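You operate a simulated robot arm through the tools that you are given. There is no shell and no other tool.

Carry out the task below with a simulated two-armed robot. There is one attempt and no reset: what you move stays moved.

TASK
Fold the clamped brown lipped blank further, to 90, and unclamp it.
Fine: set the fold machine's angle dial; let the green handle down before opening the clamp; the blank stays on the bed, the other lipped blank flat.

Only the result counts: the job must be done as asked and must still hold three seconds after the hand-in. Knocking over, shifting, dropping, spilling or breaking anything else fails it. Flat cloth is picked up by pressing the open fingertips on it (5 to 10 N) and closing them slowly along it; thin cloth reads only 2 to 8 mm in the jaws.

THE ROBOT
Two 7-joint arms with fingered hands on one trunk that stands fixed in place. Base frame: the origin is at the foot of the trunk, x ahead of it, y to its left, z up. Readings come in cm, degrees, newtons and seconds.
The left shoulder is at [5.7, 12.5, 122.1], the right one opposite. With the tool pointing down near the work surface each hand reaches from about 42 to 80 cm from the base axis, measured 20 degrees to its own side. Payload 3.6 kg a hand.
The TCP of each hand is the grasp point between the finger pads, 3 cm short of the fingertips. In the tool frame z runs along the fingers and y along their closing line. The gripper opens to 10.4 cm. The gripper's body begins 3.5 cm behind the TCP. The gripper is a hand of 4 fingers: y runs from the thumb to the fingers, the wrist lies at [-1.5, -10.4, -17.8] in the tool frame.
Orientation is that of the tool frame in the base frame, as [roll, pitch, yaw] about the fixed x, y, z axes, in that order (R = Rz(yaw) Ry(pitch) Rx(roll)). With the fingers straight down and the wrist toward the robot, the tool's x, y and z point along [0, 1, 0], [1, 0, 0] and [0, 0, -1] of the base frame.

THE INTERFACE
- The arms move only by the tool jog_arm. It takes "left_increments", "right_increments" or both (then of equal length, played together; a hand with none holds still); each is one flat list of numbers, 6 for each row, row after row: the shift along the base's x, y, z in units of 20 mm (1.0 is 20 mm), then the turn, a rotation vector about the base's x, y, z in units of 8 degrees (1.0 is 8 degrees). In form: [dx, dy, dz, rx, ry, rz, dx, dy, dz, rx, ry, rz, ...]. A call has 1 to 20 rows; each row shifts and turns the commanded pose from where the row before left it. A call with a number of a shift or a turn outside -1 to 1 is refused whole. A row lasts 0.2 s, in which the tool goes at most 5 cm and 8.6 degrees; a call with a longer step from one row to the next is refused whole. Where a pose cannot be reached the arm comes as near as it can. A force on the tool above 90 N (or 10 N above the force at the start of the call, whichever is more), or a blocked arm, ends the call early, and 0.2 s more pass. In this call time passes only in rows, and 0.2 s behind the last. It gives the time, the measured TCP pose, the force on the tool (base axes), the opening and the grip force at its end, in the units of the frame above (readings bear some noise), with the torque about the TCP (base axes, N m) and any sound that the robot's microphone picked up.
- Cameras (640 x 400 px; columns grow to the right, rows downward): "scene" is now at [16.26, 2.91, 138.34]; the picture's right is [0.33, -0.94, 0.00], its down [-0.31, -0.11, -0.94] and it looks along [0.89, 0.31, -0.33] (base axes); focal length 214 px, centre (320, 200). "left" rides on the left gripper at [-6.1, -9.2, -13] in its tool frame; the picture's right is [-0.81, -0.27, 0.52], its down [0.53, -0.71, 0.46] and it looks along [0.24, 0.64, 0.72] (tool axes); focal length 275 px, centre (320, 200). "right" rides on the right gripper at [6.1, -9.2, -13] in its tool frame; the picture's right is [-0.81, 0.28, -0.52], its down [-0.53, -0.71, 0.46] and it looks along [-0.24, 0.65, 0.72] (tool axes); focal length 275 px, centre (320, 200). There is no depth. A picture from a camera that has moved, and an enlarged one, comes with that camera's place and axes in the base frame and with its lens.
- snapshot(camera): a new picture of that camera. It takes no simulated time.
- lift_body(by): slides the trunk up (or, below 0, down) by that many cm; the arms and the scene camera ride with it, the base frame stays. It gives what a move gives, with no picture.
- set_fingers(index, middle, ring, thumb_bend, thumb_turn, hand): sets how far each is bent, from 0 (flat) to 1 (curled in); at 0.3 the hand is open as for a grip, at 0.7 the pads meet at the TCP. One left out holds its place. A second passes; each finger stops where it meets its share of the squeeze, and holds until it gets a number again. It is the only way to open and close the hand. It gives what a move gives, with no picture; readings hold the bend of each and the force on the fingers (four entries, about 0 where the hand has none), thumb and palm. thumb_turn goes from beside the hand (0) to across from the fingers (1), as for a grip.
- turn_head(pan, tilt): turns the head with the scene camera to pan (to the left, within 80 degrees either way) and tilt (down, from -29 to 69), counted from straight ahead of the robot. It gives what a move gives.
- inspect(camera, box): a new picture of the part [left, top, right, bottom] of that camera's present view, enlarged. It takes no simulated time.
- sign_off(): hands the job in; it is judged then, once.

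Places have to be worked out from the pictures, the camera data and where the tool is seen. Open the grippers and draw the arms clear of the work before you hand the job in, unless the task says otherwise.

The tools are called by a JSON object that holds its "fn" and its "kwargs". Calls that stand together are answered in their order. jog_arm: Moves the arms, as the interface text tells. Its arguments: {"type":"object","properties":{"left_increments":{"type":"array","items":{"type":"number"}},"right_increments":{"type":"array","items":{"type":"number"}}},"required":[]} The other tools are called the same way: lift_body (by) slides the trunk up or down; set_fingers (index, middle, ring, thumb_bend, thumb_turn, hand) moves the fingers one by one; turn_head (pan, tilt) turns the head that bears the scene camera; snapshot (camera) takes a picture; inspect (camera, box) takes an enlarged picture of a part of a camera's view; sign_off () hands the job in.

At the start:

```text
time: 0.0
left_tool_pos: [38.24, 27.55, 139.06]
left_tool_rot: [-180.0, 0.0, 89.9]
left_ft_force: [0.4, -0.2, 0.2]
left_wrist_torque: [0.0, 0.02, -0.02]
left_gripper_width: 10.4
left_grasp_force: 0.1
left_shape: jaw
left_bend: [0.3, 0.3, 0.3, 0.3, 0.98]
left_finger forces: [0.1, 0.0, 0.0, 0.0, 0.0, 0.0]
right_tool_pos: [35.33, -3.24, 137.34]
right_tool_rot: [-180.0, 0.0, 90.0]
right_ft_force: [-0.2, -0.5, 0.9]
right_wrist_torque: [-0.01, 0.03, -0.02]
right_gripper_width: 10.37
right_grasp_force: 0.1
right_shape: jaw
right_bend: [0.3, 0.3, 0.3, 0.3, 0.98]
right_finger forces: [0.0, 0.0, 0.0, 0.1, 0.1, 0.1]
trunk travel left (down, up): [-45.0, 8.6]
head pan, tilt: [19.4, 19.5]
```

scene: 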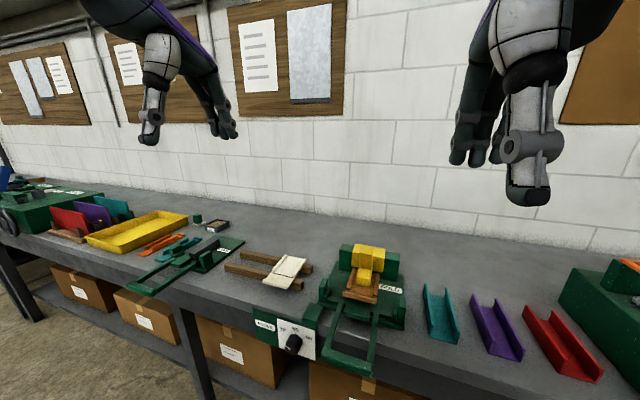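
right: 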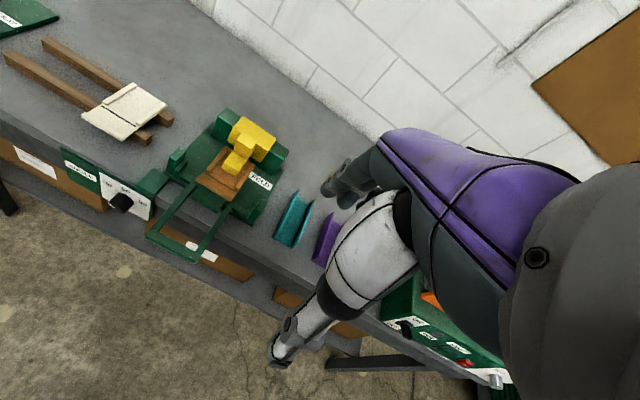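
left: 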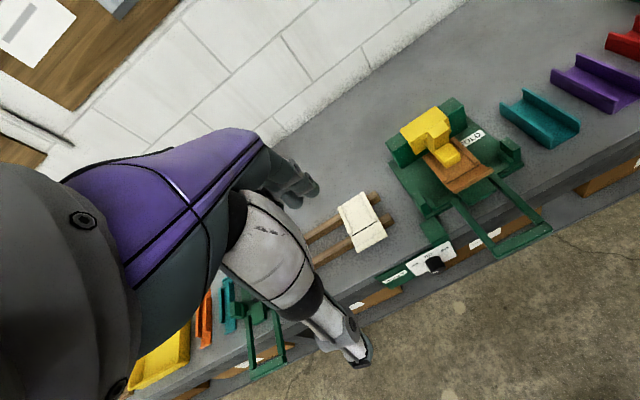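

The fold machine is ahead, with the brown blank under the yellow clamp, a dial on the front plate and a green handle frame. I look closer first.

{"fn": "inspect", "kwargs": {"camera": "scene", "box": [230, 220, 430, 390]}}

{"fn": "inspect", "kwargs": {"camera": "left", "box": [340, 80, 580, 290]}}

{"fn": "inspect", "kwargs": {"camera": "right", "box": [50, 80, 310, 270]}}

```text
2.35 times, centred on (330, 305) of scene
camera zoom: at [16.26, 2.91, 138.34], right [0.33, -0.94, 0.0], down [-0.31, -0.11, -0.94], along [0.89, 0.31, -0.33], focal length 505 px, centre (296, -47)
```

zoom: 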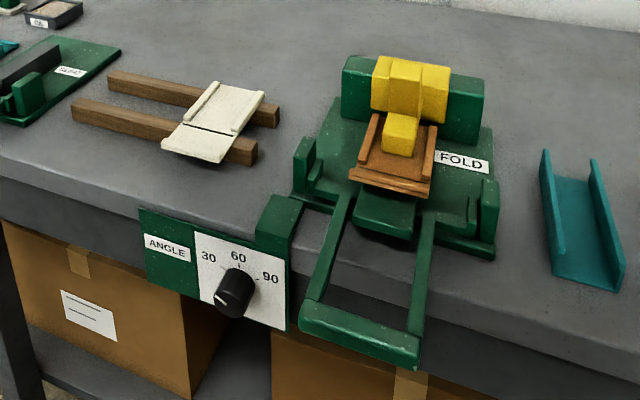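

```text
1.90 times, centred on (460, 185) of left
camera zoom: at [29.1, 21.54, 152.11], right [-0.27, -0.81, -0.52], down [-0.71, 0.53, -0.46], along [0.64, 0.24, -0.72], focal length 524 px, centre (53, 229)
```

zoom: 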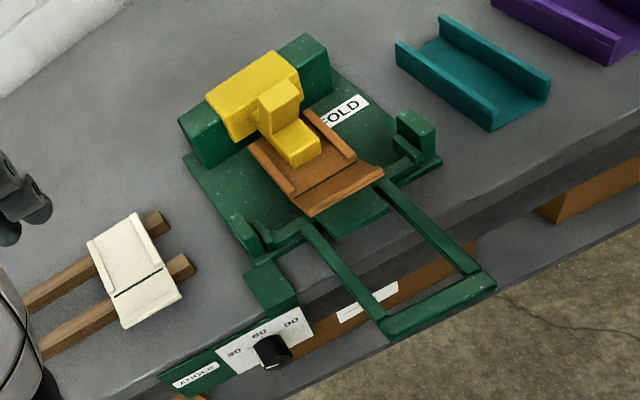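

```text
2.11 times, centred on (180, 175) of right
camera zoom: at [26.29, 2.97, 150.28], right [0.28, -0.81, 0.52], down [-0.71, -0.53, -0.46], along [0.65, -0.24, -0.72], focal length 580 px, centre (615, 253)
```

zoom: 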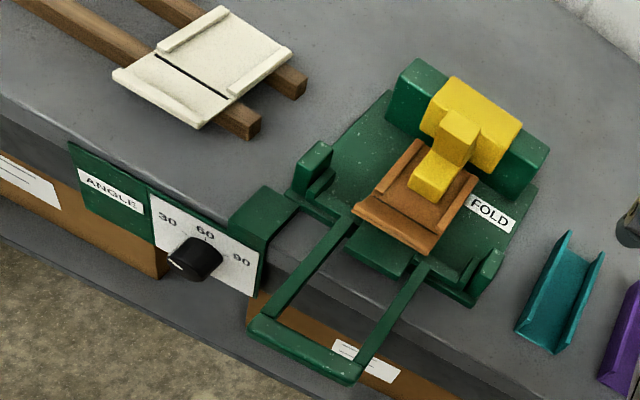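

{"fn": "inspect", "kwargs": {"camera": "scene", "box": [320, 235, 410, 310]}}

{"fn": "inspect", "kwargs": {"camera": "scene", "box": [240, 300, 340, 370]}}

{"fn": "inspect", "kwargs": {"camera": "left", "box": [390, 90, 530, 200]}}

{"fn": "inspect", "kwargs": {"camera": "right", "box": [160, 100, 290, 200]}}

{"fn": "inspect", "kwargs": {"camera": "right", "box": [80, 140, 180, 220]}}

```text
5.33 times, centred on (365, 272) of scene
camera zoom: at [16.26, 2.91, 138.34], right [0.33, -0.94, 0.0], down [-0.31, -0.11, -0.94], along [0.89, 0.31, -0.33], focal length 1144 px, centre (80, -187)
```

zoom: 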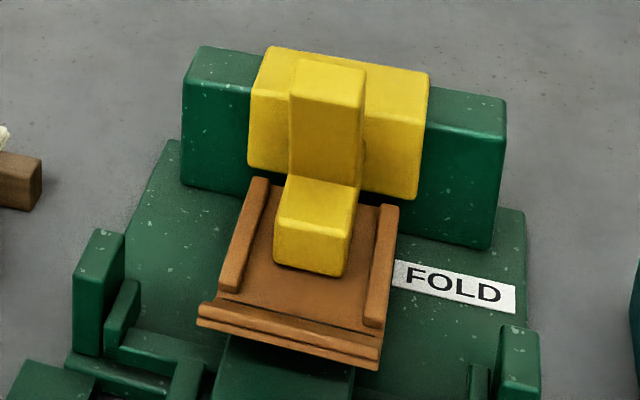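

```text
5.71 times, centred on (290, 335) of scene
camera zoom: at [16.26, 2.91, 138.34], right [0.33, -0.94, 0.0], down [-0.31, -0.11, -0.94], along [0.89, 0.31, -0.33], focal length 1226 px, centre (491, -571)
```

zoom: 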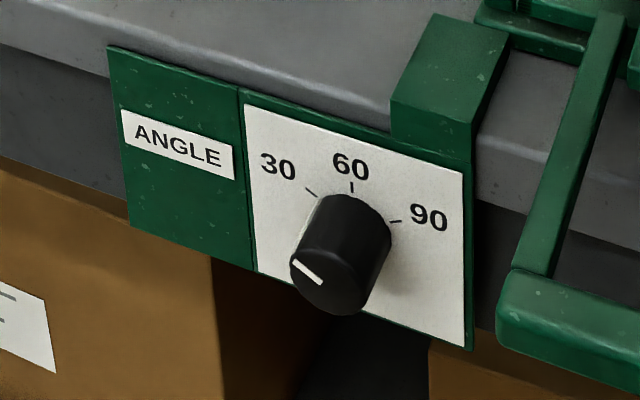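

```text
3.64 times, centred on (460, 145) of left
camera zoom: at [29.1, 21.54, 152.11], right [-0.27, -0.81, -0.52], down [-0.71, 0.53, -0.46], along [0.64, 0.24, -0.72], focal length 1001 px, centre (-189, 400)
```

zoom: 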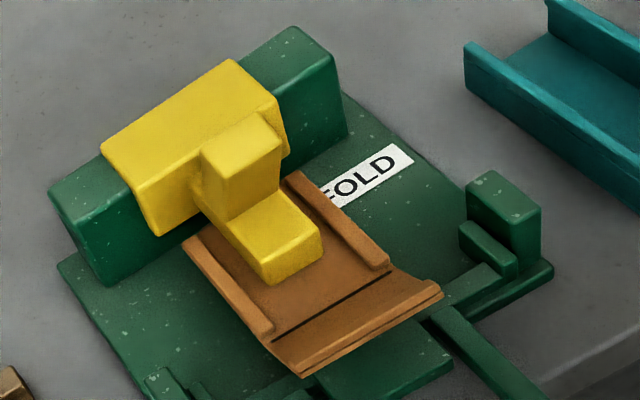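

```text
4.00 times, centred on (225, 150) of right
camera zoom: at [26.29, 2.97, 150.28], right [0.28, -0.81, 0.52], down [-0.71, -0.53, -0.46], along [0.65, -0.24, -0.72], focal length 1101 px, centre (700, 400)
```

zoom: 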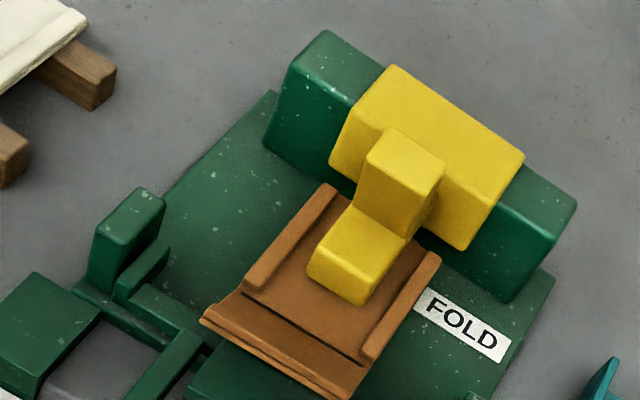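

```text
5.00 times, centred on (130, 180) of right
camera zoom: at [26.29, 2.97, 150.28], right [0.28, -0.81, 0.52], down [-0.71, -0.53, -0.46], along [0.65, -0.24, -0.72], focal length 1376 px, centre (1270, 300)
```

zoom: 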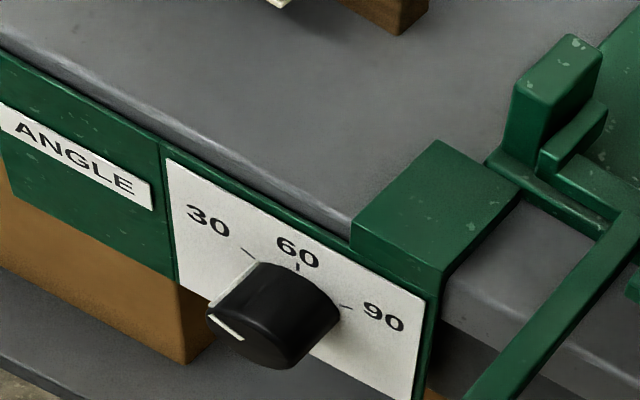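

{"fn": "inspect", "kwargs": {"camera": "scene", "box": [120, 200, 310, 310]}}

{"fn": "inspect", "kwargs": {"camera": "scene", "box": [0, 160, 200, 290]}}

{"fn": "inspect", "kwargs": {"camera": "right", "box": [240, 130, 500, 390]}}

{"fn": "inspect", "kwargs": {"camera": "scene", "box": [520, 220, 640, 390]}}

```text
3.37 times, centred on (215, 255) of scene
camera zoom: at [16.26, 2.91, 138.34], right [0.33, -0.94, 0.0], down [-0.31, -0.11, -0.94], along [0.89, 0.31, -0.33], focal length 722 px, centre (674, 15)
```

zoom: 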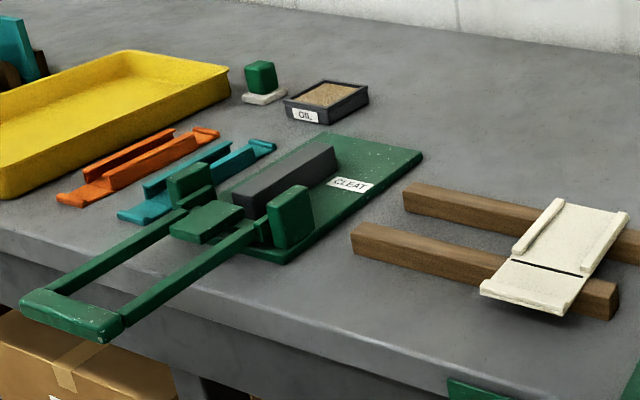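

```text
3.08 times, centred on (100, 225) of scene
camera zoom: at [16.26, 2.91, 138.34], right [0.33, -0.94, 0.0], down [-0.31, -0.11, -0.94], along [0.89, 0.31, -0.33], focal length 660 px, centre (997, 123)
```

zoom: 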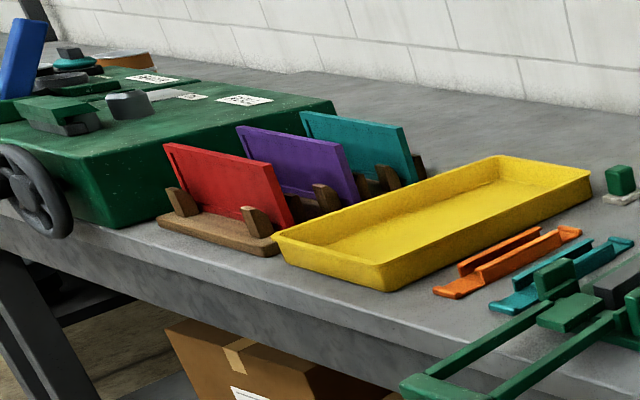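

```text
1.54 times, centred on (370, 260) of right
camera zoom: at [26.29, 2.97, 150.28], right [0.28, -0.81, 0.52], down [-0.71, -0.53, -0.46], along [0.65, -0.24, -0.72], focal length 424 px, centre (243, 108)
```

zoom: 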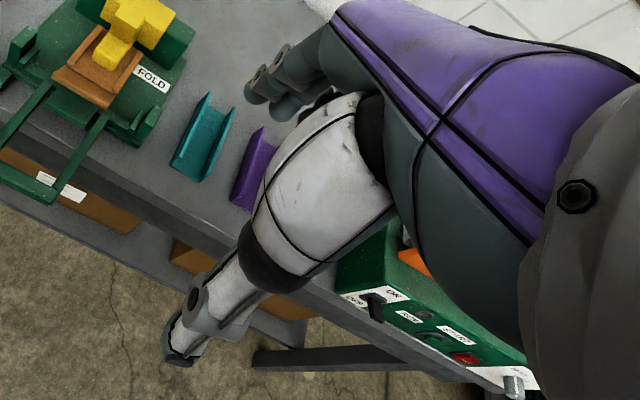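

```text
2.35 times, centred on (580, 305) of scene
camera zoom: at [16.26, 2.91, 138.34], right [0.33, -0.94, 0.0], down [-0.31, -0.11, -0.94], along [0.89, 0.31, -0.33], focal length 505 px, centre (-292, -47)
```

zoom: 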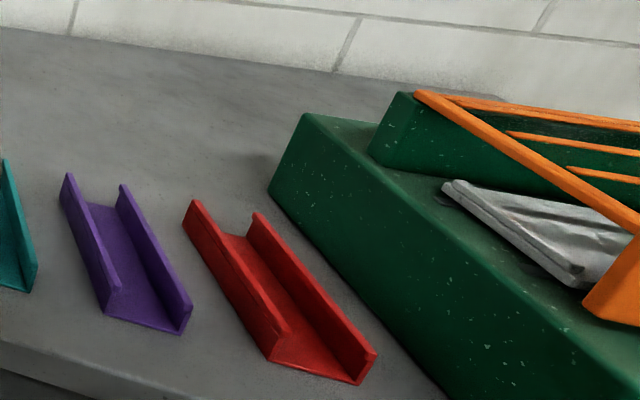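

The dial's pointer stands at 30 and the knob axis runs along -x at about y 23, z 83, its face near x 51.6. I lower the trunk a bit so the arms and camera come nearer, and look again.

{"fn": "lift_body", "kwargs": {"by": -15}}

{"fn": "turn_head", "kwargs": {"pan": 12, "tilt": 38}}

{"fn": "snapshot", "kwargs": {"camera": "scene"}}

```text
time: 1.8
left_tool_pos: [38.28, 27.53, 123.89]
left_tool_rot: [180.0, 0.0, 89.9]
left_ft_force: [-0.7, 1.2, -0.3]
left_wrist_torque: [0.01, -0.01, -0.02]
left_gripper_width: 10.38
left_grasp_force: 0.0
left_shape: jaw
left_bend: [0.3, 0.3, 0.3, 0.3, 0.98]
left_finger forces: [0.0, 0.0, 0.0, 0.0, 0.1, 0.0]
right_tool_pos: [35.56, -3.43, 122.4]
right_tool_rot: [-179.7, -0.8, 89.1]
right_ft_force: [28.4, 13.1, 9.0]
right_wrist_torque: [-1.47, 5.42, -3.41]
right_gripper_width: 10.34
right_grasp_force: 0.0
right_shape: jaw
right_bend: [0.3, 0.3, 0.3, 0.3, 0.98]
right_finger forces: [0.1, 0.0, 0.0, 0.1, 0.1, 0.1]
trunk travel left (down, up): [-30.0, 23.6]
head pan, tilt: [19.4, 19.5]
```

```text
time: 2.6
left_tool_pos: [38.31, 27.6, 123.98]
left_tool_rot: [180.0, 0.0, 90.1]
left_ft_force: [0.0, -0.7, 0.0]
left_wrist_torque: [-0.01, 0.0, -0.02]
left_gripper_width: 10.34
left_grasp_force: 0.1
left_shape: jaw
left_bend: [0.3, 0.3, 0.3, 0.3, 0.98]
left_finger forces: [0.0, 0.0, 0.1, 0.0, 0.0, 0.0]
right_tool_pos: [35.82, -3.67, 122.03]
right_tool_rot: [-179.3, -0.5, 89.2]
right_ft_force: [52.9, 9.6, -18.1]
right_wrist_torque: [-2.57, 6.08, -4.48]
right_gripper_width: 10.38
right_grasp_force: 0.0
right_shape: jaw
right_bend: [0.3, 0.3, 0.3, 0.3, 0.98]
right_finger forces: [0.0, 0.0, 0.1, 0.0, 0.0, 0.0]
trunk travel left (down, up): [-30.0, 23.6]
head pan, tilt: [12.0, 38.0]
```

```text
taken
camera scene: at [20.36, 3.3, 123.28], right [0.37, -0.93, 0.0], down [-0.27, -0.11, -0.96], along [0.89, 0.36, -0.29], focal length 214 px, centre (320, 200)
```

scene: 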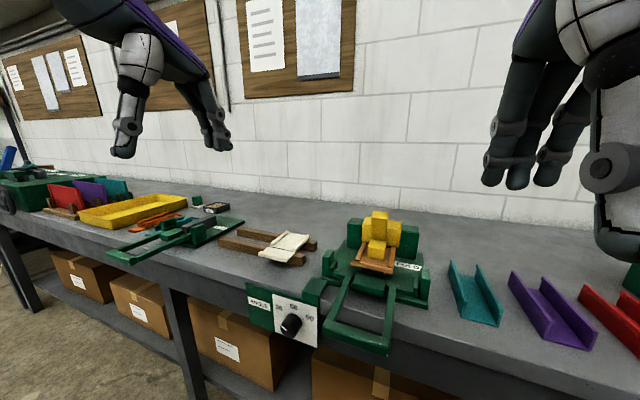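

The right arm reads 53 N and the head did not turn freely: the right wrist is against the head. I move the right arm out to the right and slightly up/forward.

{"fn": "jog_arm", "kwargs": {"right_increments": [0.2, -1, 0, 0, 0, 0, 0.2, -1, 0, 0, 0, 0, 0.2, -1, 0, 0, 0, 0, 0, -1, 0, 0, 0, 0, 0, -1, 0, 0, 0, 0, 0, -1, 0, 0, 0, 0, 0, -1, 0, 0, 0, 0, 0, -1, 0, 0, 0, 0, 0, -1, 0, 0, 0, 0, 0, -1, 0, 0, 0, 0]}}

{"fn": "turn_head", "kwargs": {"pan": 12, "tilt": 38}}

{"fn": "snapshot", "kwargs": {"camera": "scene"}}

```text
time: 4.8
left_tool_pos: [38.19, 27.49, 124.01]
left_tool_rot: [-180.0, 0.0, 89.9]
left_ft_force: [0.1, -0.2, 0.5]
left_wrist_torque: [-0.03, 0.01, -0.03]
left_gripper_width: 10.36
left_grasp_force: 0.0
left_shape: jaw
left_bend: [0.3, 0.3, 0.3, 0.3, 0.98]
left_finger forces: [0.1, 0.1, 0.0, 0.0, 0.0, 0.0]
right_tool_pos: [36.58, -23.21, 122.2]
right_tool_rot: [-180.0, 0.0, 90.1]
right_ft_force: [1.1, 0.2, 0.6]
right_wrist_torque: [-0.01, 0.0, -0.01]
right_gripper_width: 10.38
right_grasp_force: 0.0
right_shape: jaw
right_bend: [0.3, 0.3, 0.3, 0.3, 0.98]
right_finger forces: [0.1, 0.1, 0.1, 0.0, 0.0, 0.0]
trunk travel left (down, up): [-30.0, 23.6]
head pan, tilt: [12.0, 38.0]
```

```text
time: 5.4
left_tool_pos: [38.3, 27.45, 124.06]
left_tool_rot: [-179.9, 0.0, 90.0]
left_ft_force: [-0.1, 1.0, -0.9]
left_wrist_torque: [-0.03, 0.0, -0.02]
left_gripper_width: 10.36
left_grasp_force: 0.0
left_shape: jaw
left_bend: [0.3, 0.3, 0.3, 0.3, 0.98]
left_finger forces: [0.0, 0.0, 0.0, 0.1, 0.0, 0.0]
right_tool_pos: [36.5, -23.19, 122.29]
right_tool_rot: [179.9, -0.1, 90.0]
right_ft_force: [0.1, -0.3, -0.9]
right_wrist_torque: [0.0, 0.0, 0.03]
right_gripper_width: 10.39
right_grasp_force: 0.1
right_shape: jaw
right_bend: [0.3, 0.3, 0.3, 0.3, 0.98]
right_finger forces: [0.0, 0.1, 0.0, 0.0, 0.0, 0.0]
trunk travel left (down, up): [-30.0, 23.6]
head pan, tilt: [12.0, 38.0]
```

```text
taken
camera scene: at [20.14, 1.61, 119.92], right [0.21, -0.98, 0.0], down [-0.6, -0.13, -0.79], along [0.77, 0.16, -0.62], focal length 214 px, centre (320, 200)
```

scene: 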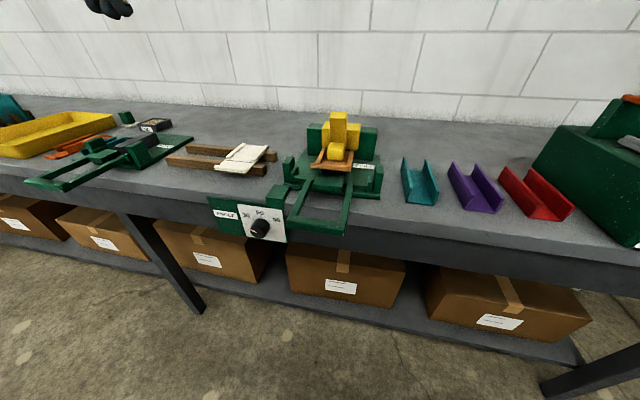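

The head is free now. I zoom on the machine and the dial.

{"fn": "inspect", "kwargs": {"camera": "scene", "box": [270, 100, 400, 240]}}

{"fn": "inspect", "kwargs": {"camera": "scene", "box": [200, 185, 300, 250]}}

```text
2.86 times, centred on (335, 170) of scene
camera zoom: at [20.14, 1.61, 119.92], right [0.21, -0.98, 0.0], down [-0.6, -0.13, -0.79], along [0.77, 0.16, -0.62], focal length 613 px, centre (277, 286)
```

zoom: 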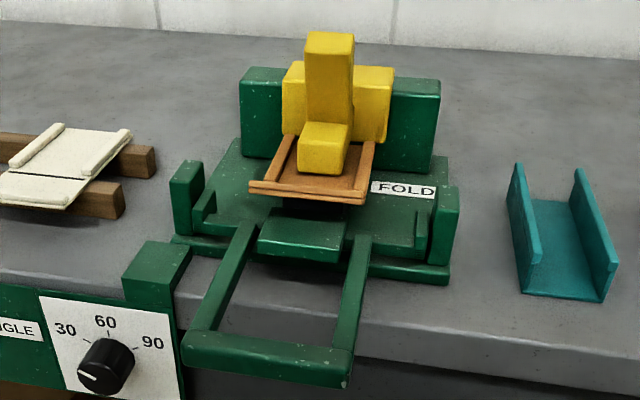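

```text
6.15 times, centred on (250, 218) of scene
camera zoom: at [20.14, 1.61, 119.92], right [0.21, -0.98, 0.0], down [-0.6, -0.13, -0.79], along [0.77, 0.16, -0.62], focal length 1320 px, centre (751, 92)
```

zoom: 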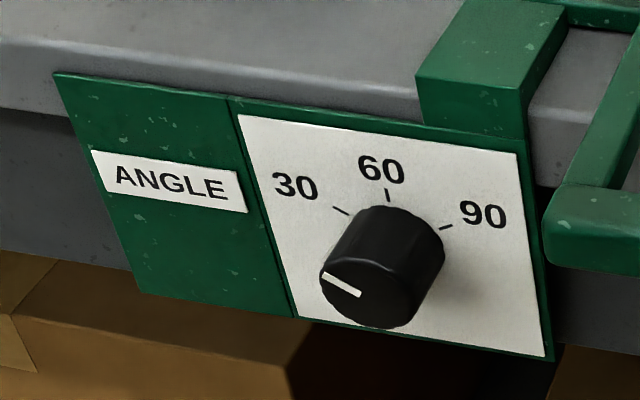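

The dial is at 30 and has to turn clockwise to 90. I bring the left hand down in front of the knob, turning the fingers to point forward (+x).

{"fn": "jog_arm", "kwargs": {"left_increments": [0.05, -0.11, -1, 0, -0.5625, 0, 0.05, -0.11, -1, 0, -0.5625, 0, 0.05, -0.11, -1, 0, -0.5625, 0, 0.05, -0.11, -1, 0, -0.5625, 0, 0.05, -0.11, -1, 0, -0.5625, 0, 0.05, -0.11, -1, 0, -0.5625, 0, 0.05, -0.11, -1, 0, -0.5625, 0, 0.05, -0.11, -1, 0, -0.5625, 0, 0.05, -0.11, -1, 0, -0.5625, 0, 0.05, -0.11, -1, 0, -0.5625, 0, 0.05, -0.11, -1, 0, -0.5625, 0, 0.05, -0.11, -1, 0, -0.5625, 0, 0.05, -0.11, -1, 0, -0.5625, 0, 0.05, -0.11, -1, 0, -0.5625, 0, 0.05, -0.11, -1, 0, -0.5625, 0, 0.05, -0.11, -1, 0, -0.5625, 0, 0.05, -0.11, -1, 0, -0.5625, 0, 0.05, -0.11, -1, 0, -0.5625, 0, 0.05, -0.11, -1, 0, -0.5625, 0, 0.05, -0.11, -1, 0, -0.5625, 0]}}

{"fn": "snapshot", "kwargs": {"camera": "left"}}

{"fn": "snapshot", "kwargs": {"camera": "scene"}}

```text
time: 9.6
left_tool_pos: [49.82, 29.95, 91.33]
left_tool_rot: [89.8, 0.0, 90.1]
left_ft_force: [-0.5, 0.8, -0.3]
left_wrist_torque: [-0.01, -0.01, -0.02]
left_gripper_width: 10.37
left_grasp_force: 0.1
left_shape: jaw
left_bend: [0.3, 0.3, 0.3, 0.3, 0.98]
left_finger forces: [0.1, 0.0, 0.1, 0.0, 0.1, 0.0]
left hand out of reach, approached as far as the arm can: row 6, 7, 8, 9, 10, 11, 12
right_tool_pos: [36.51, -23.34, 122.21]
right_tool_rot: [179.9, -0.1, 90.1]
right_ft_force: [-0.9, -0.7, 0.4]
right_wrist_torque: [-0.01, -0.04, 0.03]
right_gripper_width: 10.39
right_grasp_force: 0.1
right_shape: jaw
right_bend: [0.3, 0.3, 0.3, 0.3, 0.98]
right_finger forces: [0.1, 0.1, 0.0, 0.0, 0.0, 0.0]
trunk travel left (down, up): [-30.0, 23.6]
head pan, tilt: [12.0, 38.0]
```

```text
taken
camera left: at [36.78, 23.85, 82.15], right [0.52, -0.81, -0.27], down [0.46, 0.53, -0.71], along [0.72, 0.24, 0.65], focal length 275 px, centre (320, 200)
```

left: 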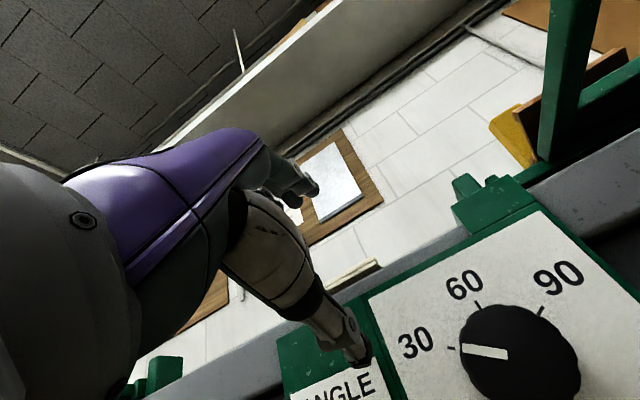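

```text
taken
camera scene: at [20.15, 1.61, 119.92], right [0.21, -0.98, 0.0], down [-0.6, -0.13, -0.79], along [0.77, 0.16, -0.62], focal length 214 px, centre (320, 200)
```

scene: 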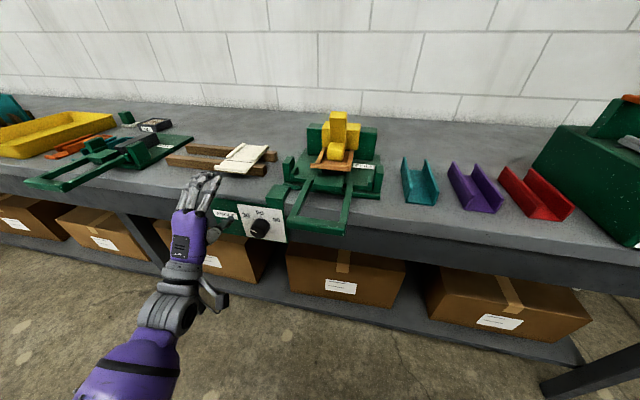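

The reach limits shifted the path; the tool now points forward at [49.8, 30, 91.3], no contact. I back off and centre on the knob axis at a stand-off.

{"fn": "jog_arm", "kwargs": {"left_increments": [-0.6, -0.5, -0.6, 0, 0, 0, -0.6, -0.5, -0.75, 0, 0, 0, -0.6, -0.6, -0.75, 0, 0, 0, -0.6, -0.6, -0.75, 0, 0, 0, 0, -0.6, -0.75, 0, 0, 0, 0, -0.62, -0.65, 0, 0, 0]}}

{"fn": "snapshot", "kwargs": {"camera": "left"}}

{"fn": "snapshot", "kwargs": {"camera": "scene"}}

```text
time: 11.0
left_tool_pos: [44.9, 22.95, 82.66]
left_tool_rot: [90.0, 0.0, 90.0]
left_ft_force: [-0.4, 1.0, -0.2]
left_wrist_torque: [0.0, -0.02, 0.02]
left_gripper_width: 10.37
left_grasp_force: 0.1
left_shape: jaw
left_bend: [0.3, 0.3, 0.3, 0.3, 0.98]
left_finger forces: [0.0, 0.0, 0.0, 0.1, 0.0, 0.0]
right_tool_pos: [36.49, -23.41, 122.05]
right_tool_rot: [-180.0, 0.0, 90.1]
right_ft_force: [0.0, 0.4, -0.4]
right_wrist_torque: [0.0, 0.01, 0.0]
right_gripper_width: 10.37
right_grasp_force: 0.0
right_shape: jaw
right_bend: [0.3, 0.3, 0.3, 0.3, 0.98]
right_finger forces: [0.0, 0.0, 0.1, 0.1, 0.0, 0.1]
trunk travel left (down, up): [-30.0, 23.6]
head pan, tilt: [12.0, 38.0]
```

```text
taken
camera left: at [31.8, 16.97, 73.49], right [0.52, -0.81, -0.27], down [0.46, 0.53, -0.71], along [0.72, 0.24, 0.64], focal length 275 px, centre (320, 200)
```

left: 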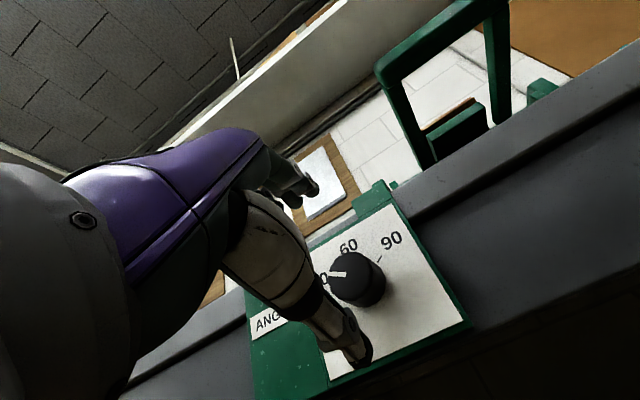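

```text
taken
camera scene: at [20.14, 1.6, 119.92], right [0.21, -0.98, 0.0], down [-0.6, -0.13, -0.79], along [0.77, 0.16, -0.62], focal length 214 px, centre (320, 200)
```

scene: 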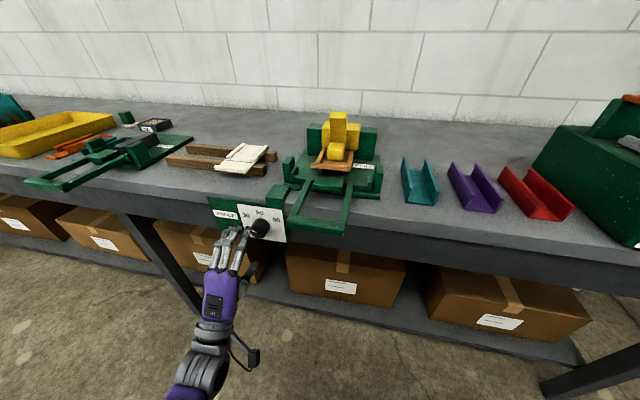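

The hand is roughly on the knob axis at a stand-off. I test in free space how far the wrist can roll clockwise about the axis (+x).

{"fn": "jog_arm", "kwargs": {"left_increments": [0, 0.06, 0, 1, 0, 0, 0, 0.06, 0, 1, 0, 0, 0, 0.06, 0, 1, 0, 0, 0, 0.06, 0, 1, 0, 0, 0, 0.06, 0, 1, 0, 0, 0, 0.06, 0, 1, 0, 0, 0, 0, 0, 1, 0, 0, 0, 0, 0, 1, 0, 0, 0, 0, 0, 1, 0, 0, 0, 0, 0, 1, 0, 0, 0, 0, 0, 1, 0, 0, 0, 0, 0, 1, 0, 0, 0, 0, 0, 1, 0, 0, 0, 0, 0, 1, 0, 0]}}

{"fn": "snapshot", "kwargs": {"camera": "scene"}}

{"fn": "snapshot", "kwargs": {"camera": "left"}}

```text
time: 14.0
left_tool_pos: [44.94, 23.67, 82.72]
left_tool_rot: [-89.9, -67.9, -90.1]
left_ft_force: [-0.7, -0.1, -0.5]
left_wrist_torque: [-0.04, 0.0, -0.01]
left_gripper_width: 10.36
left_grasp_force: 0.0
left_shape: jaw
left_bend: [0.3, 0.3, 0.3, 0.3, 0.98]
left_finger forces: [0.1, 0.0, 0.0, 0.0, 0.0, 0.0]
right_tool_pos: [36.55, -23.27, 122.17]
right_tool_rot: [180.0, 0.0, 90.0]
right_ft_force: [0.2, 0.4, 0.1]
right_wrist_torque: [0.01, -0.01, 0.02]
right_gripper_width: 10.39
right_grasp_force: 0.0
right_shape: jaw
right_bend: [0.3, 0.3, 0.3, 0.3, 0.98]
right_finger forces: [0.1, 0.1, 0.0, 0.0, 0.1, 0.0]
trunk travel left (down, up): [-30.0, 23.6]
head pan, tilt: [12.0, 38.0]
```

```text
taken
camera scene: at [20.15, 1.59, 119.92], right [0.21, -0.98, 0.0], down [-0.6, -0.13, -0.79], along [0.77, 0.16, -0.62], focal length 214 px, centre (320, 200)
```

scene: 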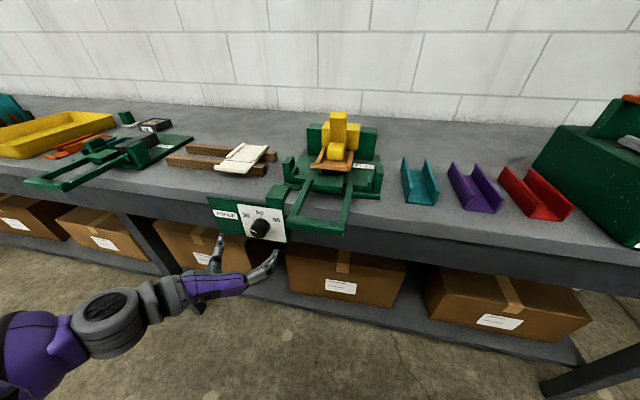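

```text
taken
camera left: at [31.88, 34.59, 80.49], right [0.52, 0.56, -0.65], down [0.46, 0.46, 0.76], along [0.72, -0.69, -0.02], focal length 275 px, centre (320, 200)
```

left: 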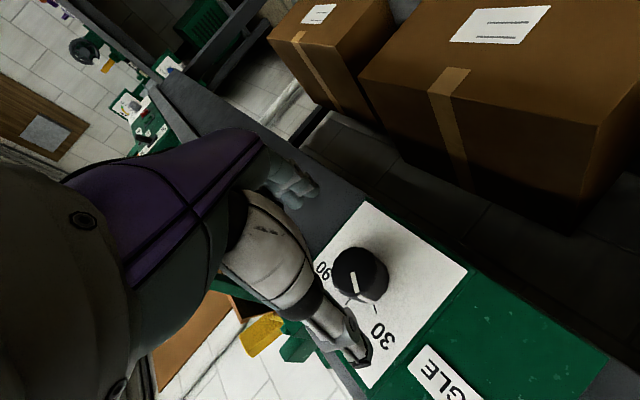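

All 112° of roll are reachable without limits. I roll back, then look at the finger layout before advancing onto the knob.

{"fn": "jog_arm", "kwargs": {"left_increments": [0, 0, 0, -1, 0, 0, 0, 0, 0, -1, 0, 0, 0, 0, 0, -1, 0, 0, 0, 0, 0, -1, 0, 0, 0, 0, 0, -1, 0, 0, 0, 0, 0, -1, 0, 0, 0, 0, 0, -1, 0, 0, 0, 0, 0, -1, 0, 0, 0, 0, 0, -1, 0, 0, 0, 0, 0, -1, 0, 0, 0, 0, 0, -1, 0, 0, 0, 0, 0, -1, 0, 0, 0, 0, 0, -1, 0, 0, 0, 0, 0, -1, 0, 0]}}

{"fn": "inspect", "kwargs": {"camera": "scene", "box": [180, 180, 320, 320]}}

{"fn": "snapshot", "kwargs": {"camera": "right"}}

{"fn": "inspect", "kwargs": {"camera": "left", "box": [220, 180, 420, 390]}}

```text
time: 17.0
left_tool_pos: [44.94, 23.81, 82.76]
left_tool_rot: [90.0, 0.3, 89.9]
left_ft_force: [-0.5, -0.4, 0.5]
left_wrist_torque: [-0.01, 0.01, 0.0]
left_gripper_width: 10.38
left_grasp_force: 0.0
left_shape: jaw
left_bend: [0.3, 0.3, 0.3, 0.3, 0.98]
left_finger forces: [0.0, 0.0, 0.0, 0.0, 0.0, 0.0]
right_tool_pos: [36.45, -23.32, 122.27]
right_tool_rot: [-180.0, 0.0, 90.0]
right_ft_force: [-0.4, 0.1, 0.0]
right_wrist_torque: [0.02, -0.03, -0.01]
right_gripper_width: 10.39
right_grasp_force: 0.0
right_shape: jaw
right_bend: [0.3, 0.3, 0.3, 0.3, 0.98]
right_finger forces: [0.0, 0.0, 0.0, 0.0, 0.0, 0.0]
trunk travel left (down, up): [-30.0, 23.6]
head pan, tilt: [12.0, 38.0]
```

```text
2.86 times, centred on (250, 250) of scene
camera zoom: at [20.14, 1.59, 119.92], right [0.21, -0.98, 0.0], down [-0.6, -0.13, -0.79], along [0.77, 0.16, -0.62], focal length 613 px, centre (520, 57)
```

zoom: 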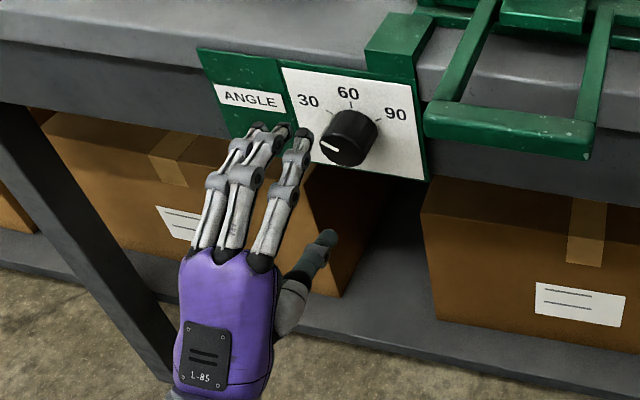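

```text
taken
camera right: at [27.41, -17.1, 135.28], right [0.28, -0.81, 0.52], down [-0.71, -0.53, -0.46], along [0.65, -0.24, -0.72], focal length 275 px, centre (320, 200)
```

right: 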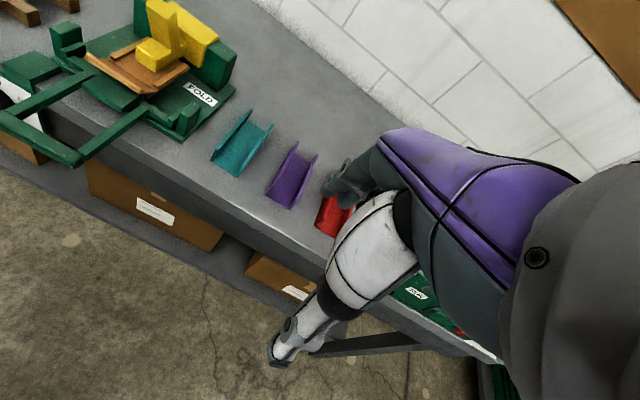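

```text
1.90 times, centred on (320, 285) of left
camera zoom: at [31.87, 17.7, 73.62], right [0.52, -0.81, -0.27], down [0.46, 0.53, -0.71], along [0.72, 0.25, 0.64], focal length 524 px, centre (320, 38)
```

zoom: 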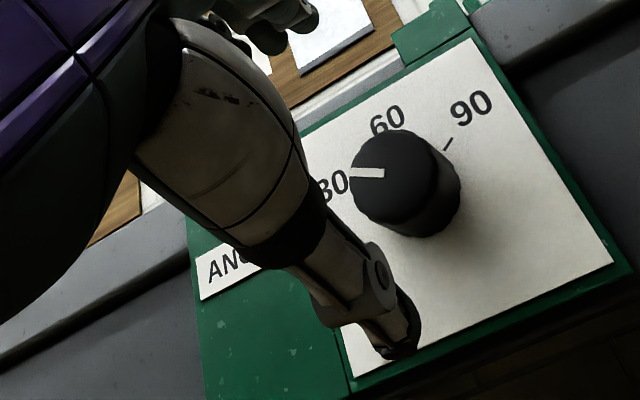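

Thumb and index oppose each other in the plane through the TCP, with middle and ring off to the left, so I pinch with index and thumb only. I advance to x ≈ 50.8 so the fingertips straddle the knob without touching the panel.

{"fn": "jog_arm", "kwargs": {"left_increments": [0.6, 0, -0.02, 0, 0, 0, 0.6, 0, -0.02, 0, 0, 0, 0.6, 0, -0.02, 0, 0, 0, 0.6, 0, -0.02, 0, 0, 0, 0.5, 0, -0.02, 0, 0, 0]}}

{"fn": "inspect", "kwargs": {"camera": "scene", "box": [200, 180, 320, 290]}}

{"fn": "snapshot", "kwargs": {"camera": "left"}}

```text
time: 18.2
left_tool_pos: [50.7, 23.69, 82.35]
left_tool_rot: [90.0, 0.0, 90.0]
left_ft_force: [0.4, -0.3, -0.3]
left_wrist_torque: [0.01, -0.01, 0.0]
left_gripper_width: 10.39
left_grasp_force: 0.1
left_shape: jaw
left_bend: [0.3, 0.3, 0.3, 0.3, 0.98]
left_finger forces: [0.0, 0.0, 0.1, 0.0, 0.1, 0.0]
right_tool_pos: [36.53, -23.2, 122.24]
right_tool_rot: [-180.0, -0.1, 90.0]
right_ft_force: [0.1, -1.1, 0.6]
right_wrist_torque: [-0.02, 0.01, 0.0]
right_gripper_width: 10.41
right_grasp_force: 0.1
right_shape: jaw
right_bend: [0.3, 0.3, 0.3, 0.3, 0.98]
right_finger forces: [0.0, 0.1, 0.1, 0.1, 0.0, 0.0]
trunk travel left (down, up): [-30.0, 23.6]
head pan, tilt: [12.0, 38.0]
```

```text
3.64 times, centred on (260, 235) of scene
camera zoom: at [20.15, 1.61, 119.92], right [0.21, -0.98, 0.0], down [-0.6, -0.13, -0.79], along [0.77, 0.16, -0.62], focal length 780 px, centre (538, 73)
```

zoom: 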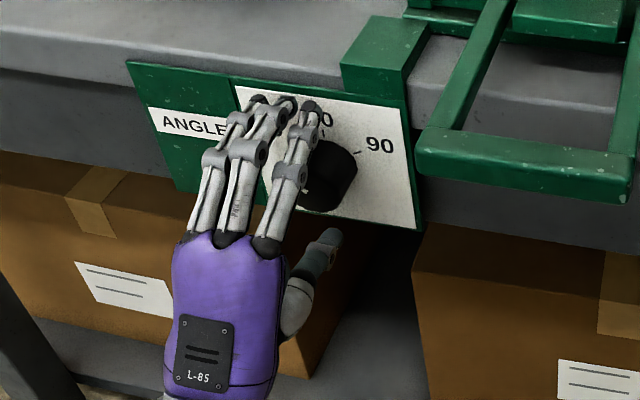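

```text
taken
camera left: at [37.64, 17.63, 73.34], right [0.52, -0.81, -0.27], down [0.46, 0.53, -0.71], along [0.72, 0.24, 0.64], focal length 275 px, centre (320, 200)
```

left: 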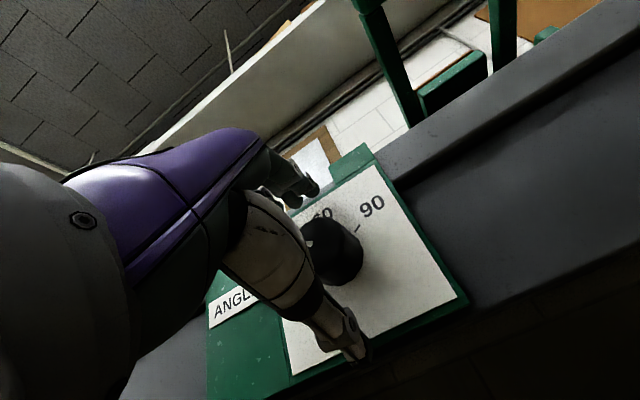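

Index and thumb straddle the knob with no contact. I close index and thumb on it, leaving middle and ring out.

{"fn": "set_fingers", "kwargs": {"hand": "left", "index": 0.6, "thumb_bend": 0.6}}

{"fn": "snapshot", "kwargs": {"camera": "left"}}

{"fn": "inspect", "kwargs": {"camera": "scene", "box": [200, 180, 320, 290]}}

```text
time: 19.2
left_tool_pos: [50.61, 23.7, 82.46]
left_tool_rot: [90.0, 0.0, 90.0]
left_ft_force: [0.7, -0.1, 2.4]
left_wrist_torque: [0.0, -0.07, 0.04]
left_gripper_width: 3.54
left_grasp_force: 2.0
left_shape: fingers
left_bend: [0.55, 0.3, 0.3, 0.58, 0.98]
left_finger forces: [3.7, 0.0, 0.0, 0.0, 1.7, 0.0]
right_tool_pos: [36.45, -23.22, 122.16]
right_tool_rot: [180.0, -0.1, 90.0]
right_ft_force: [0.3, 0.3, -0.4]
right_wrist_torque: [0.0, -0.03, -0.02]
right_gripper_width: 10.38
right_grasp_force: 0.0
right_shape: jaw
right_bend: [0.3, 0.3, 0.3, 0.3, 0.98]
right_finger forces: [0.0, 0.0, 0.1, 0.0, 0.0, 0.0]
trunk travel left (down, up): [-30.0, 23.6]
head pan, tilt: [12.0, 38.0]
```

```text
taken
camera left: at [37.63, 17.64, 73.36], right [0.52, -0.81, -0.27], down [0.46, 0.53, -0.71], along [0.72, 0.24, 0.65], focal length 275 px, centre (320, 200)
```

left: 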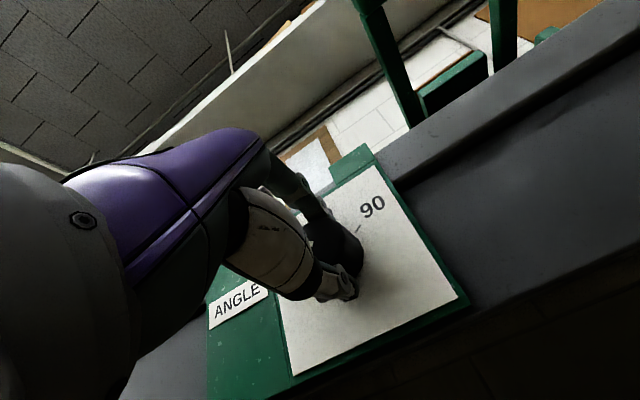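

```text
3.64 times, centred on (260, 235) of scene
camera zoom: at [20.14, 1.6, 119.92], right [0.21, -0.98, 0.0], down [-0.6, -0.13, -0.79], along [0.77, 0.16, -0.62], focal length 780 px, centre (538, 73)
```

zoom: 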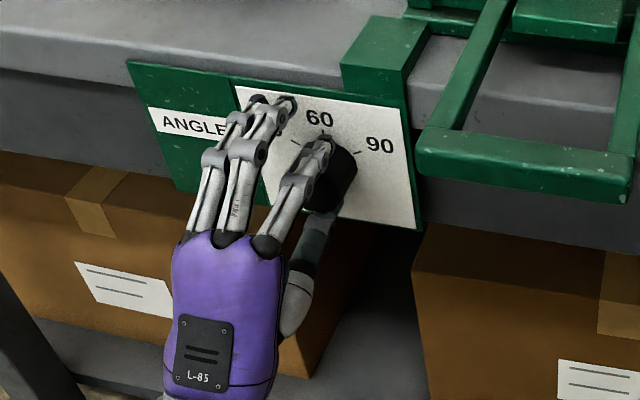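

The pinch is centred (width 3.5 cm, light force). I tighten a little and turn 40° clockwise, then check.

{"fn": "set_fingers", "kwargs": {"hand": "left", "index": 0.68, "thumb_bend": 0.68}}

{"fn": "jog_arm", "kwargs": {"left_increments": [0, 0, 0, 1, 0, 0, 0, 0, 0, 1, 0, 0, 0, 0, 0, 1, 0, 0, 0, 0, 0, 1, 0, 0, 0, 0, 0, 1, 0, 0]}}

{"fn": "inspect", "kwargs": {"camera": "scene", "box": [200, 180, 320, 290]}}

{"fn": "snapshot", "kwargs": {"camera": "left"}}

```text
time: 20.2
left_tool_pos: [50.73, 23.66, 82.41]
left_tool_rot: [90.0, 0.1, 90.0]
left_ft_force: [0.9, -0.7, 1.4]
left_wrist_torque: [-0.01, -0.02, 0.04]
left_gripper_width: 3.37
left_grasp_force: 7.7
left_shape: fingers
left_bend: [0.56, 0.3, 0.3, 0.6, 0.97]
left_finger forces: [8.1, 0.1, 0.0, 0.0, 7.1, 0.1]
right_tool_pos: [36.46, -23.17, 122.26]
right_tool_rot: [-180.0, 0.0, 90.1]
right_ft_force: [0.2, 0.2, 0.2]
right_wrist_torque: [0.01, -0.02, 0.0]
right_gripper_width: 10.37
right_grasp_force: 0.1
right_shape: jaw
right_bend: [0.3, 0.3, 0.3, 0.3, 0.98]
right_finger forces: [0.0, 0.1, 0.1, 0.0, 0.0, 0.0]
trunk travel left (down, up): [-30.0, 23.6]
head pan, tilt: [12.0, 38.0]
```

```text
time: 21.4
left_tool_pos: [50.71, 23.69, 82.47]
left_tool_rot: [90.0, -40.0, 89.9]
left_ft_force: [0.8, 0.2, 3.1]
left_wrist_torque: [-0.05, -0.09, -0.04]
left_gripper_width: 3.35
left_grasp_force: 7.6
left_shape: fingers
left_bend: [0.56, 0.3, 0.3, 0.61, 0.97]
left_finger forces: [8.7, 0.0, 0.1, 0.1, 6.0, 0.1]
right_tool_pos: [36.42, -23.16, 122.26]
right_tool_rot: [180.0, 0.1, 90.0]
right_ft_force: [-0.1, 0.4, 0.8]
right_wrist_torque: [-0.02, 0.0, 0.0]
right_gripper_width: 10.38
right_grasp_force: 0.1
right_shape: jaw
right_bend: [0.3, 0.3, 0.3, 0.3, 0.98]
right_finger forces: [0.0, 0.0, 0.1, 0.1, 0.0, 0.0]
trunk travel left (down, up): [-30.0, 23.6]
head pan, tilt: [12.0, 38.0]
```

```text
3.64 times, centred on (260, 235) of scene
camera zoom: at [20.12, 1.59, 119.92], right [0.21, -0.98, 0.0], down [-0.6, -0.13, -0.79], along [0.77, 0.16, -0.62], focal length 780 px, centre (538, 73)
```

zoom: 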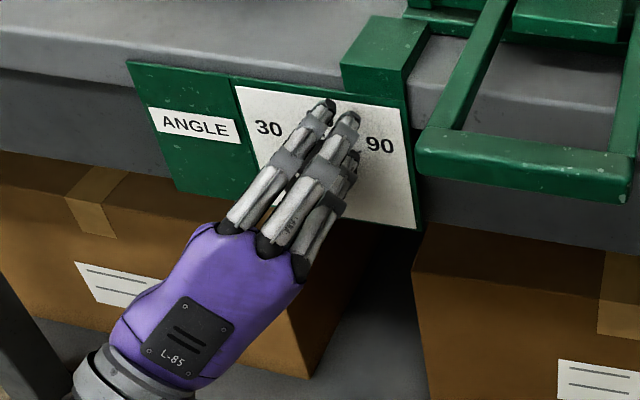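

```text
taken
camera left: at [37.64, 25.04, 71.63], right [0.52, -0.44, -0.73], down [0.46, 0.87, -0.2], along [0.72, -0.23, 0.65], focal length 275 px, centre (320, 200)
```

left: 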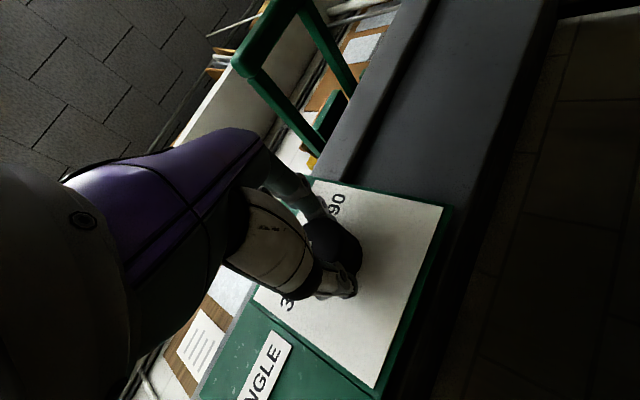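

The knob seems to follow with only a slight torque. I continue the turn by 64° more.

{"fn": "jog_arm", "kwargs": {"left_increments": [0, 0, 0, 1, 0, 0, 0, 0, 0, 1, 0, 0, 0, 0, 0, 1, 0, 0, 0, 0, 0, 1, 0, 0, 0, 0, 0, 1, 0, 0, 0, 0, 0, 1, 0, 0, 0, 0, 0, 1, 0, 0, 0, 0, 0, 1, 0, 0]}}

{"fn": "inspect", "kwargs": {"camera": "scene", "box": [200, 180, 320, 290]}}

{"fn": "snapshot", "kwargs": {"camera": "left"}}

```text
time: 23.2
left_tool_pos: [50.69, 23.83, 82.51]
left_tool_rot: [-89.7, -75.9, -90.3]
left_ft_force: [-0.9, -1.9, 4.4]
left_wrist_torque: [-0.05, -0.15, -0.04]
left_gripper_width: 3.25
left_grasp_force: 7.0
left_shape: fingers
left_bend: [0.57, 0.3, 0.3, 0.61, 0.98]
left_finger forces: [7.0, 0.0, 0.0, 0.0, 6.8, 0.1]
right_tool_pos: [36.39, -23.2, 122.22]
right_tool_rot: [-179.9, 0.1, 90.0]
right_ft_force: [0.6, -0.2, -0.6]
right_wrist_torque: [0.02, 0.01, -0.02]
right_gripper_width: 10.39
right_grasp_force: 0.1
right_shape: jaw
right_bend: [0.3, 0.3, 0.3, 0.3, 0.98]
right_finger forces: [0.1, 0.0, 0.1, 0.1, 0.1, 0.1]
trunk travel left (down, up): [-30.0, 23.6]
head pan, tilt: [12.0, 38.0]
```

```text
3.64 times, centred on (260, 235) of scene
camera zoom: at [20.1, 1.57, 119.93], right [0.21, -0.98, 0.0], down [-0.6, -0.13, -0.79], along [0.77, 0.16, -0.62], focal length 780 px, centre (538, 73)
```

zoom: 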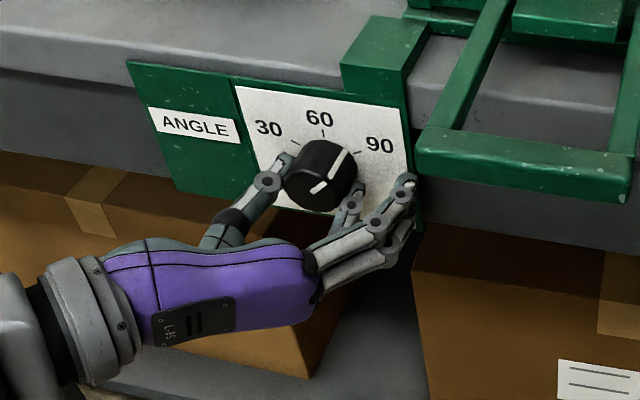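

```text
taken
camera left: at [37.68, 34.18, 78.85], right [0.52, 0.46, -0.72], down [0.45, 0.56, 0.69], along [0.72, -0.68, 0.08], focal length 275 px, centre (320, 200)
```

left: 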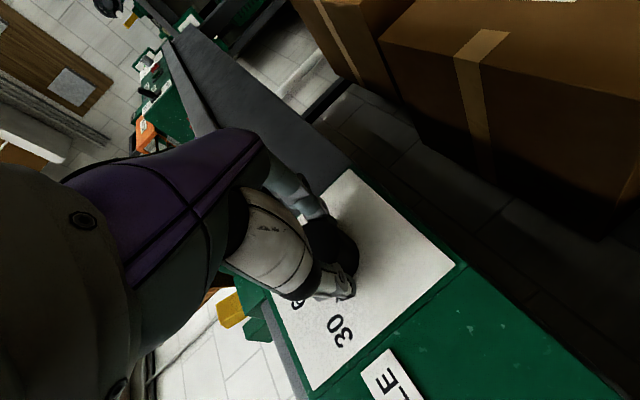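

The mark on the knob is now visible and points up-right toward 90. I zoom in to measure it.

{"fn": "inspect", "kwargs": {"camera": "scene", "box": [230, 195, 300, 250]}}

```text
7.27 times, centred on (265, 222) of scene
camera zoom: at [20.1, 1.57, 119.93], right [0.21, -0.98, 0.0], down [-0.6, -0.13, -0.79], along [0.77, 0.16, -0.62], focal length 1560 px, centre (720, 36)
```

zoom: 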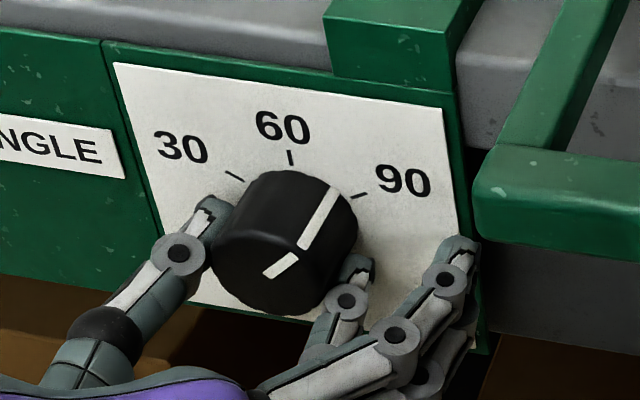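

By triangulation the pointer is at about 46°, while the 90 tick sits at 60° from vertical; so about 13–16° more is needed. I turn 14.4° further and measure again.

{"fn": "jog_arm", "kwargs": {"left_increments": [0, -0.05, 0, 0.9, 0, 0, 0, 0, 0, 0.9, 0, 0]}}

{"fn": "inspect", "kwargs": {"camera": "scene", "box": [230, 195, 300, 250]}}

```text
time: 23.8
left_tool_pos: [50.7, 23.62, 82.47]
left_tool_rot: [-90.0, -61.5, -90.0]
left_ft_force: [-2.4, -0.7, 1.6]
left_wrist_torque: [-0.02, -0.08, 0.0]
left_gripper_width: 3.22
left_grasp_force: 7.0
left_shape: fingers
left_bend: [0.58, 0.3, 0.3, 0.6, 0.98]
left_finger forces: [7.3, 0.1, 0.1, 0.0, 7.1, 0.0]
right_tool_pos: [36.51, -23.36, 122.12]
right_tool_rot: [-180.0, 0.1, 90.1]
right_ft_force: [0.0, 0.5, 0.5]
right_wrist_torque: [-0.01, 0.01, -0.01]
right_gripper_width: 10.39
right_grasp_force: 0.1
right_shape: jaw
right_bend: [0.3, 0.3, 0.3, 0.3, 0.98]
right_finger forces: [0.0, 0.0, 0.0, 0.0, 0.1, 0.0]
trunk travel left (down, up): [-30.0, 23.6]
head pan, tilt: [12.0, 38.0]
```

```text
7.27 times, centred on (265, 222) of scene
camera zoom: at [20.12, 1.57, 119.92], right [0.21, -0.98, 0.0], down [-0.6, -0.13, -0.79], along [0.77, 0.16, -0.62], focal length 1560 px, centre (720, 36)
```

zoom: 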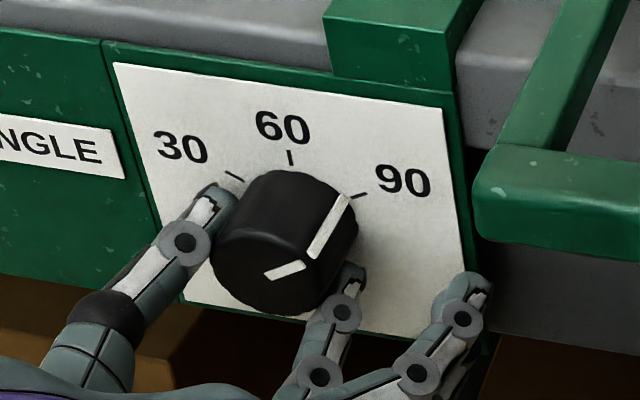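

The mark's end now almost meets the 90 tick, about 2° short. I turn 2° more and check at higher zoom.

{"fn": "jog_arm", "kwargs": {"left_increments": [0, 0, 0, 0.25, 0, 0]}}

{"fn": "inspect", "kwargs": {"camera": "scene", "box": [250, 205, 285, 235]}}

```text
time: 24.2
left_tool_pos: [50.75, 23.5, 82.47]
left_tool_rot: [-90.1, -59.6, -89.9]
left_ft_force: [-2.5, -1.0, 1.3]
left_wrist_torque: [-0.02, -0.04, -0.04]
left_gripper_width: 3.25
left_grasp_force: 7.6
left_shape: fingers
left_bend: [0.58, 0.3, 0.3, 0.6, 0.98]
left_finger forces: [7.6, 0.0, 0.1, 0.1, 6.9, 0.1]
right_tool_pos: [36.47, -23.22, 122.25]
right_tool_rot: [-180.0, 0.0, 90.0]
right_ft_force: [-0.4, -0.3, 1.7]
right_wrist_torque: [0.0, -0.01, 0.02]
right_gripper_width: 10.39
right_grasp_force: 0.1
right_shape: jaw
right_bend: [0.3, 0.3, 0.3, 0.3, 0.98]
right_finger forces: [0.1, 0.0, 0.0, 0.0, 0.0, 0.0]
trunk travel left (down, up): [-30.0, 23.6]
head pan, tilt: [12.0, 38.0]
```

```text
13.33 times, centred on (268, 220) of scene
camera zoom: at [20.11, 1.59, 119.92], right [0.21, -0.98, 0.0], down [-0.6, -0.13, -0.79], along [0.77, 0.16, -0.62], focal length 2860 px, centre (1020, -67)
```

zoom: 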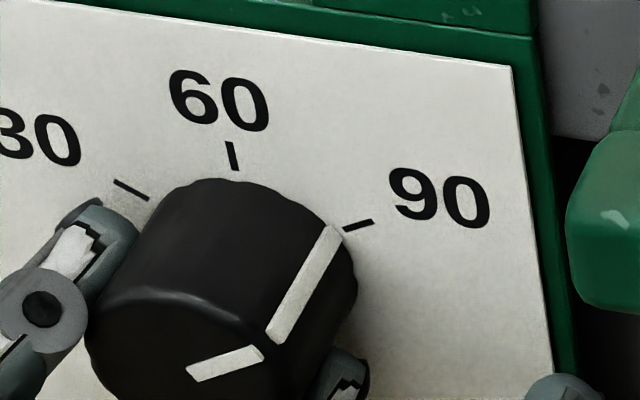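

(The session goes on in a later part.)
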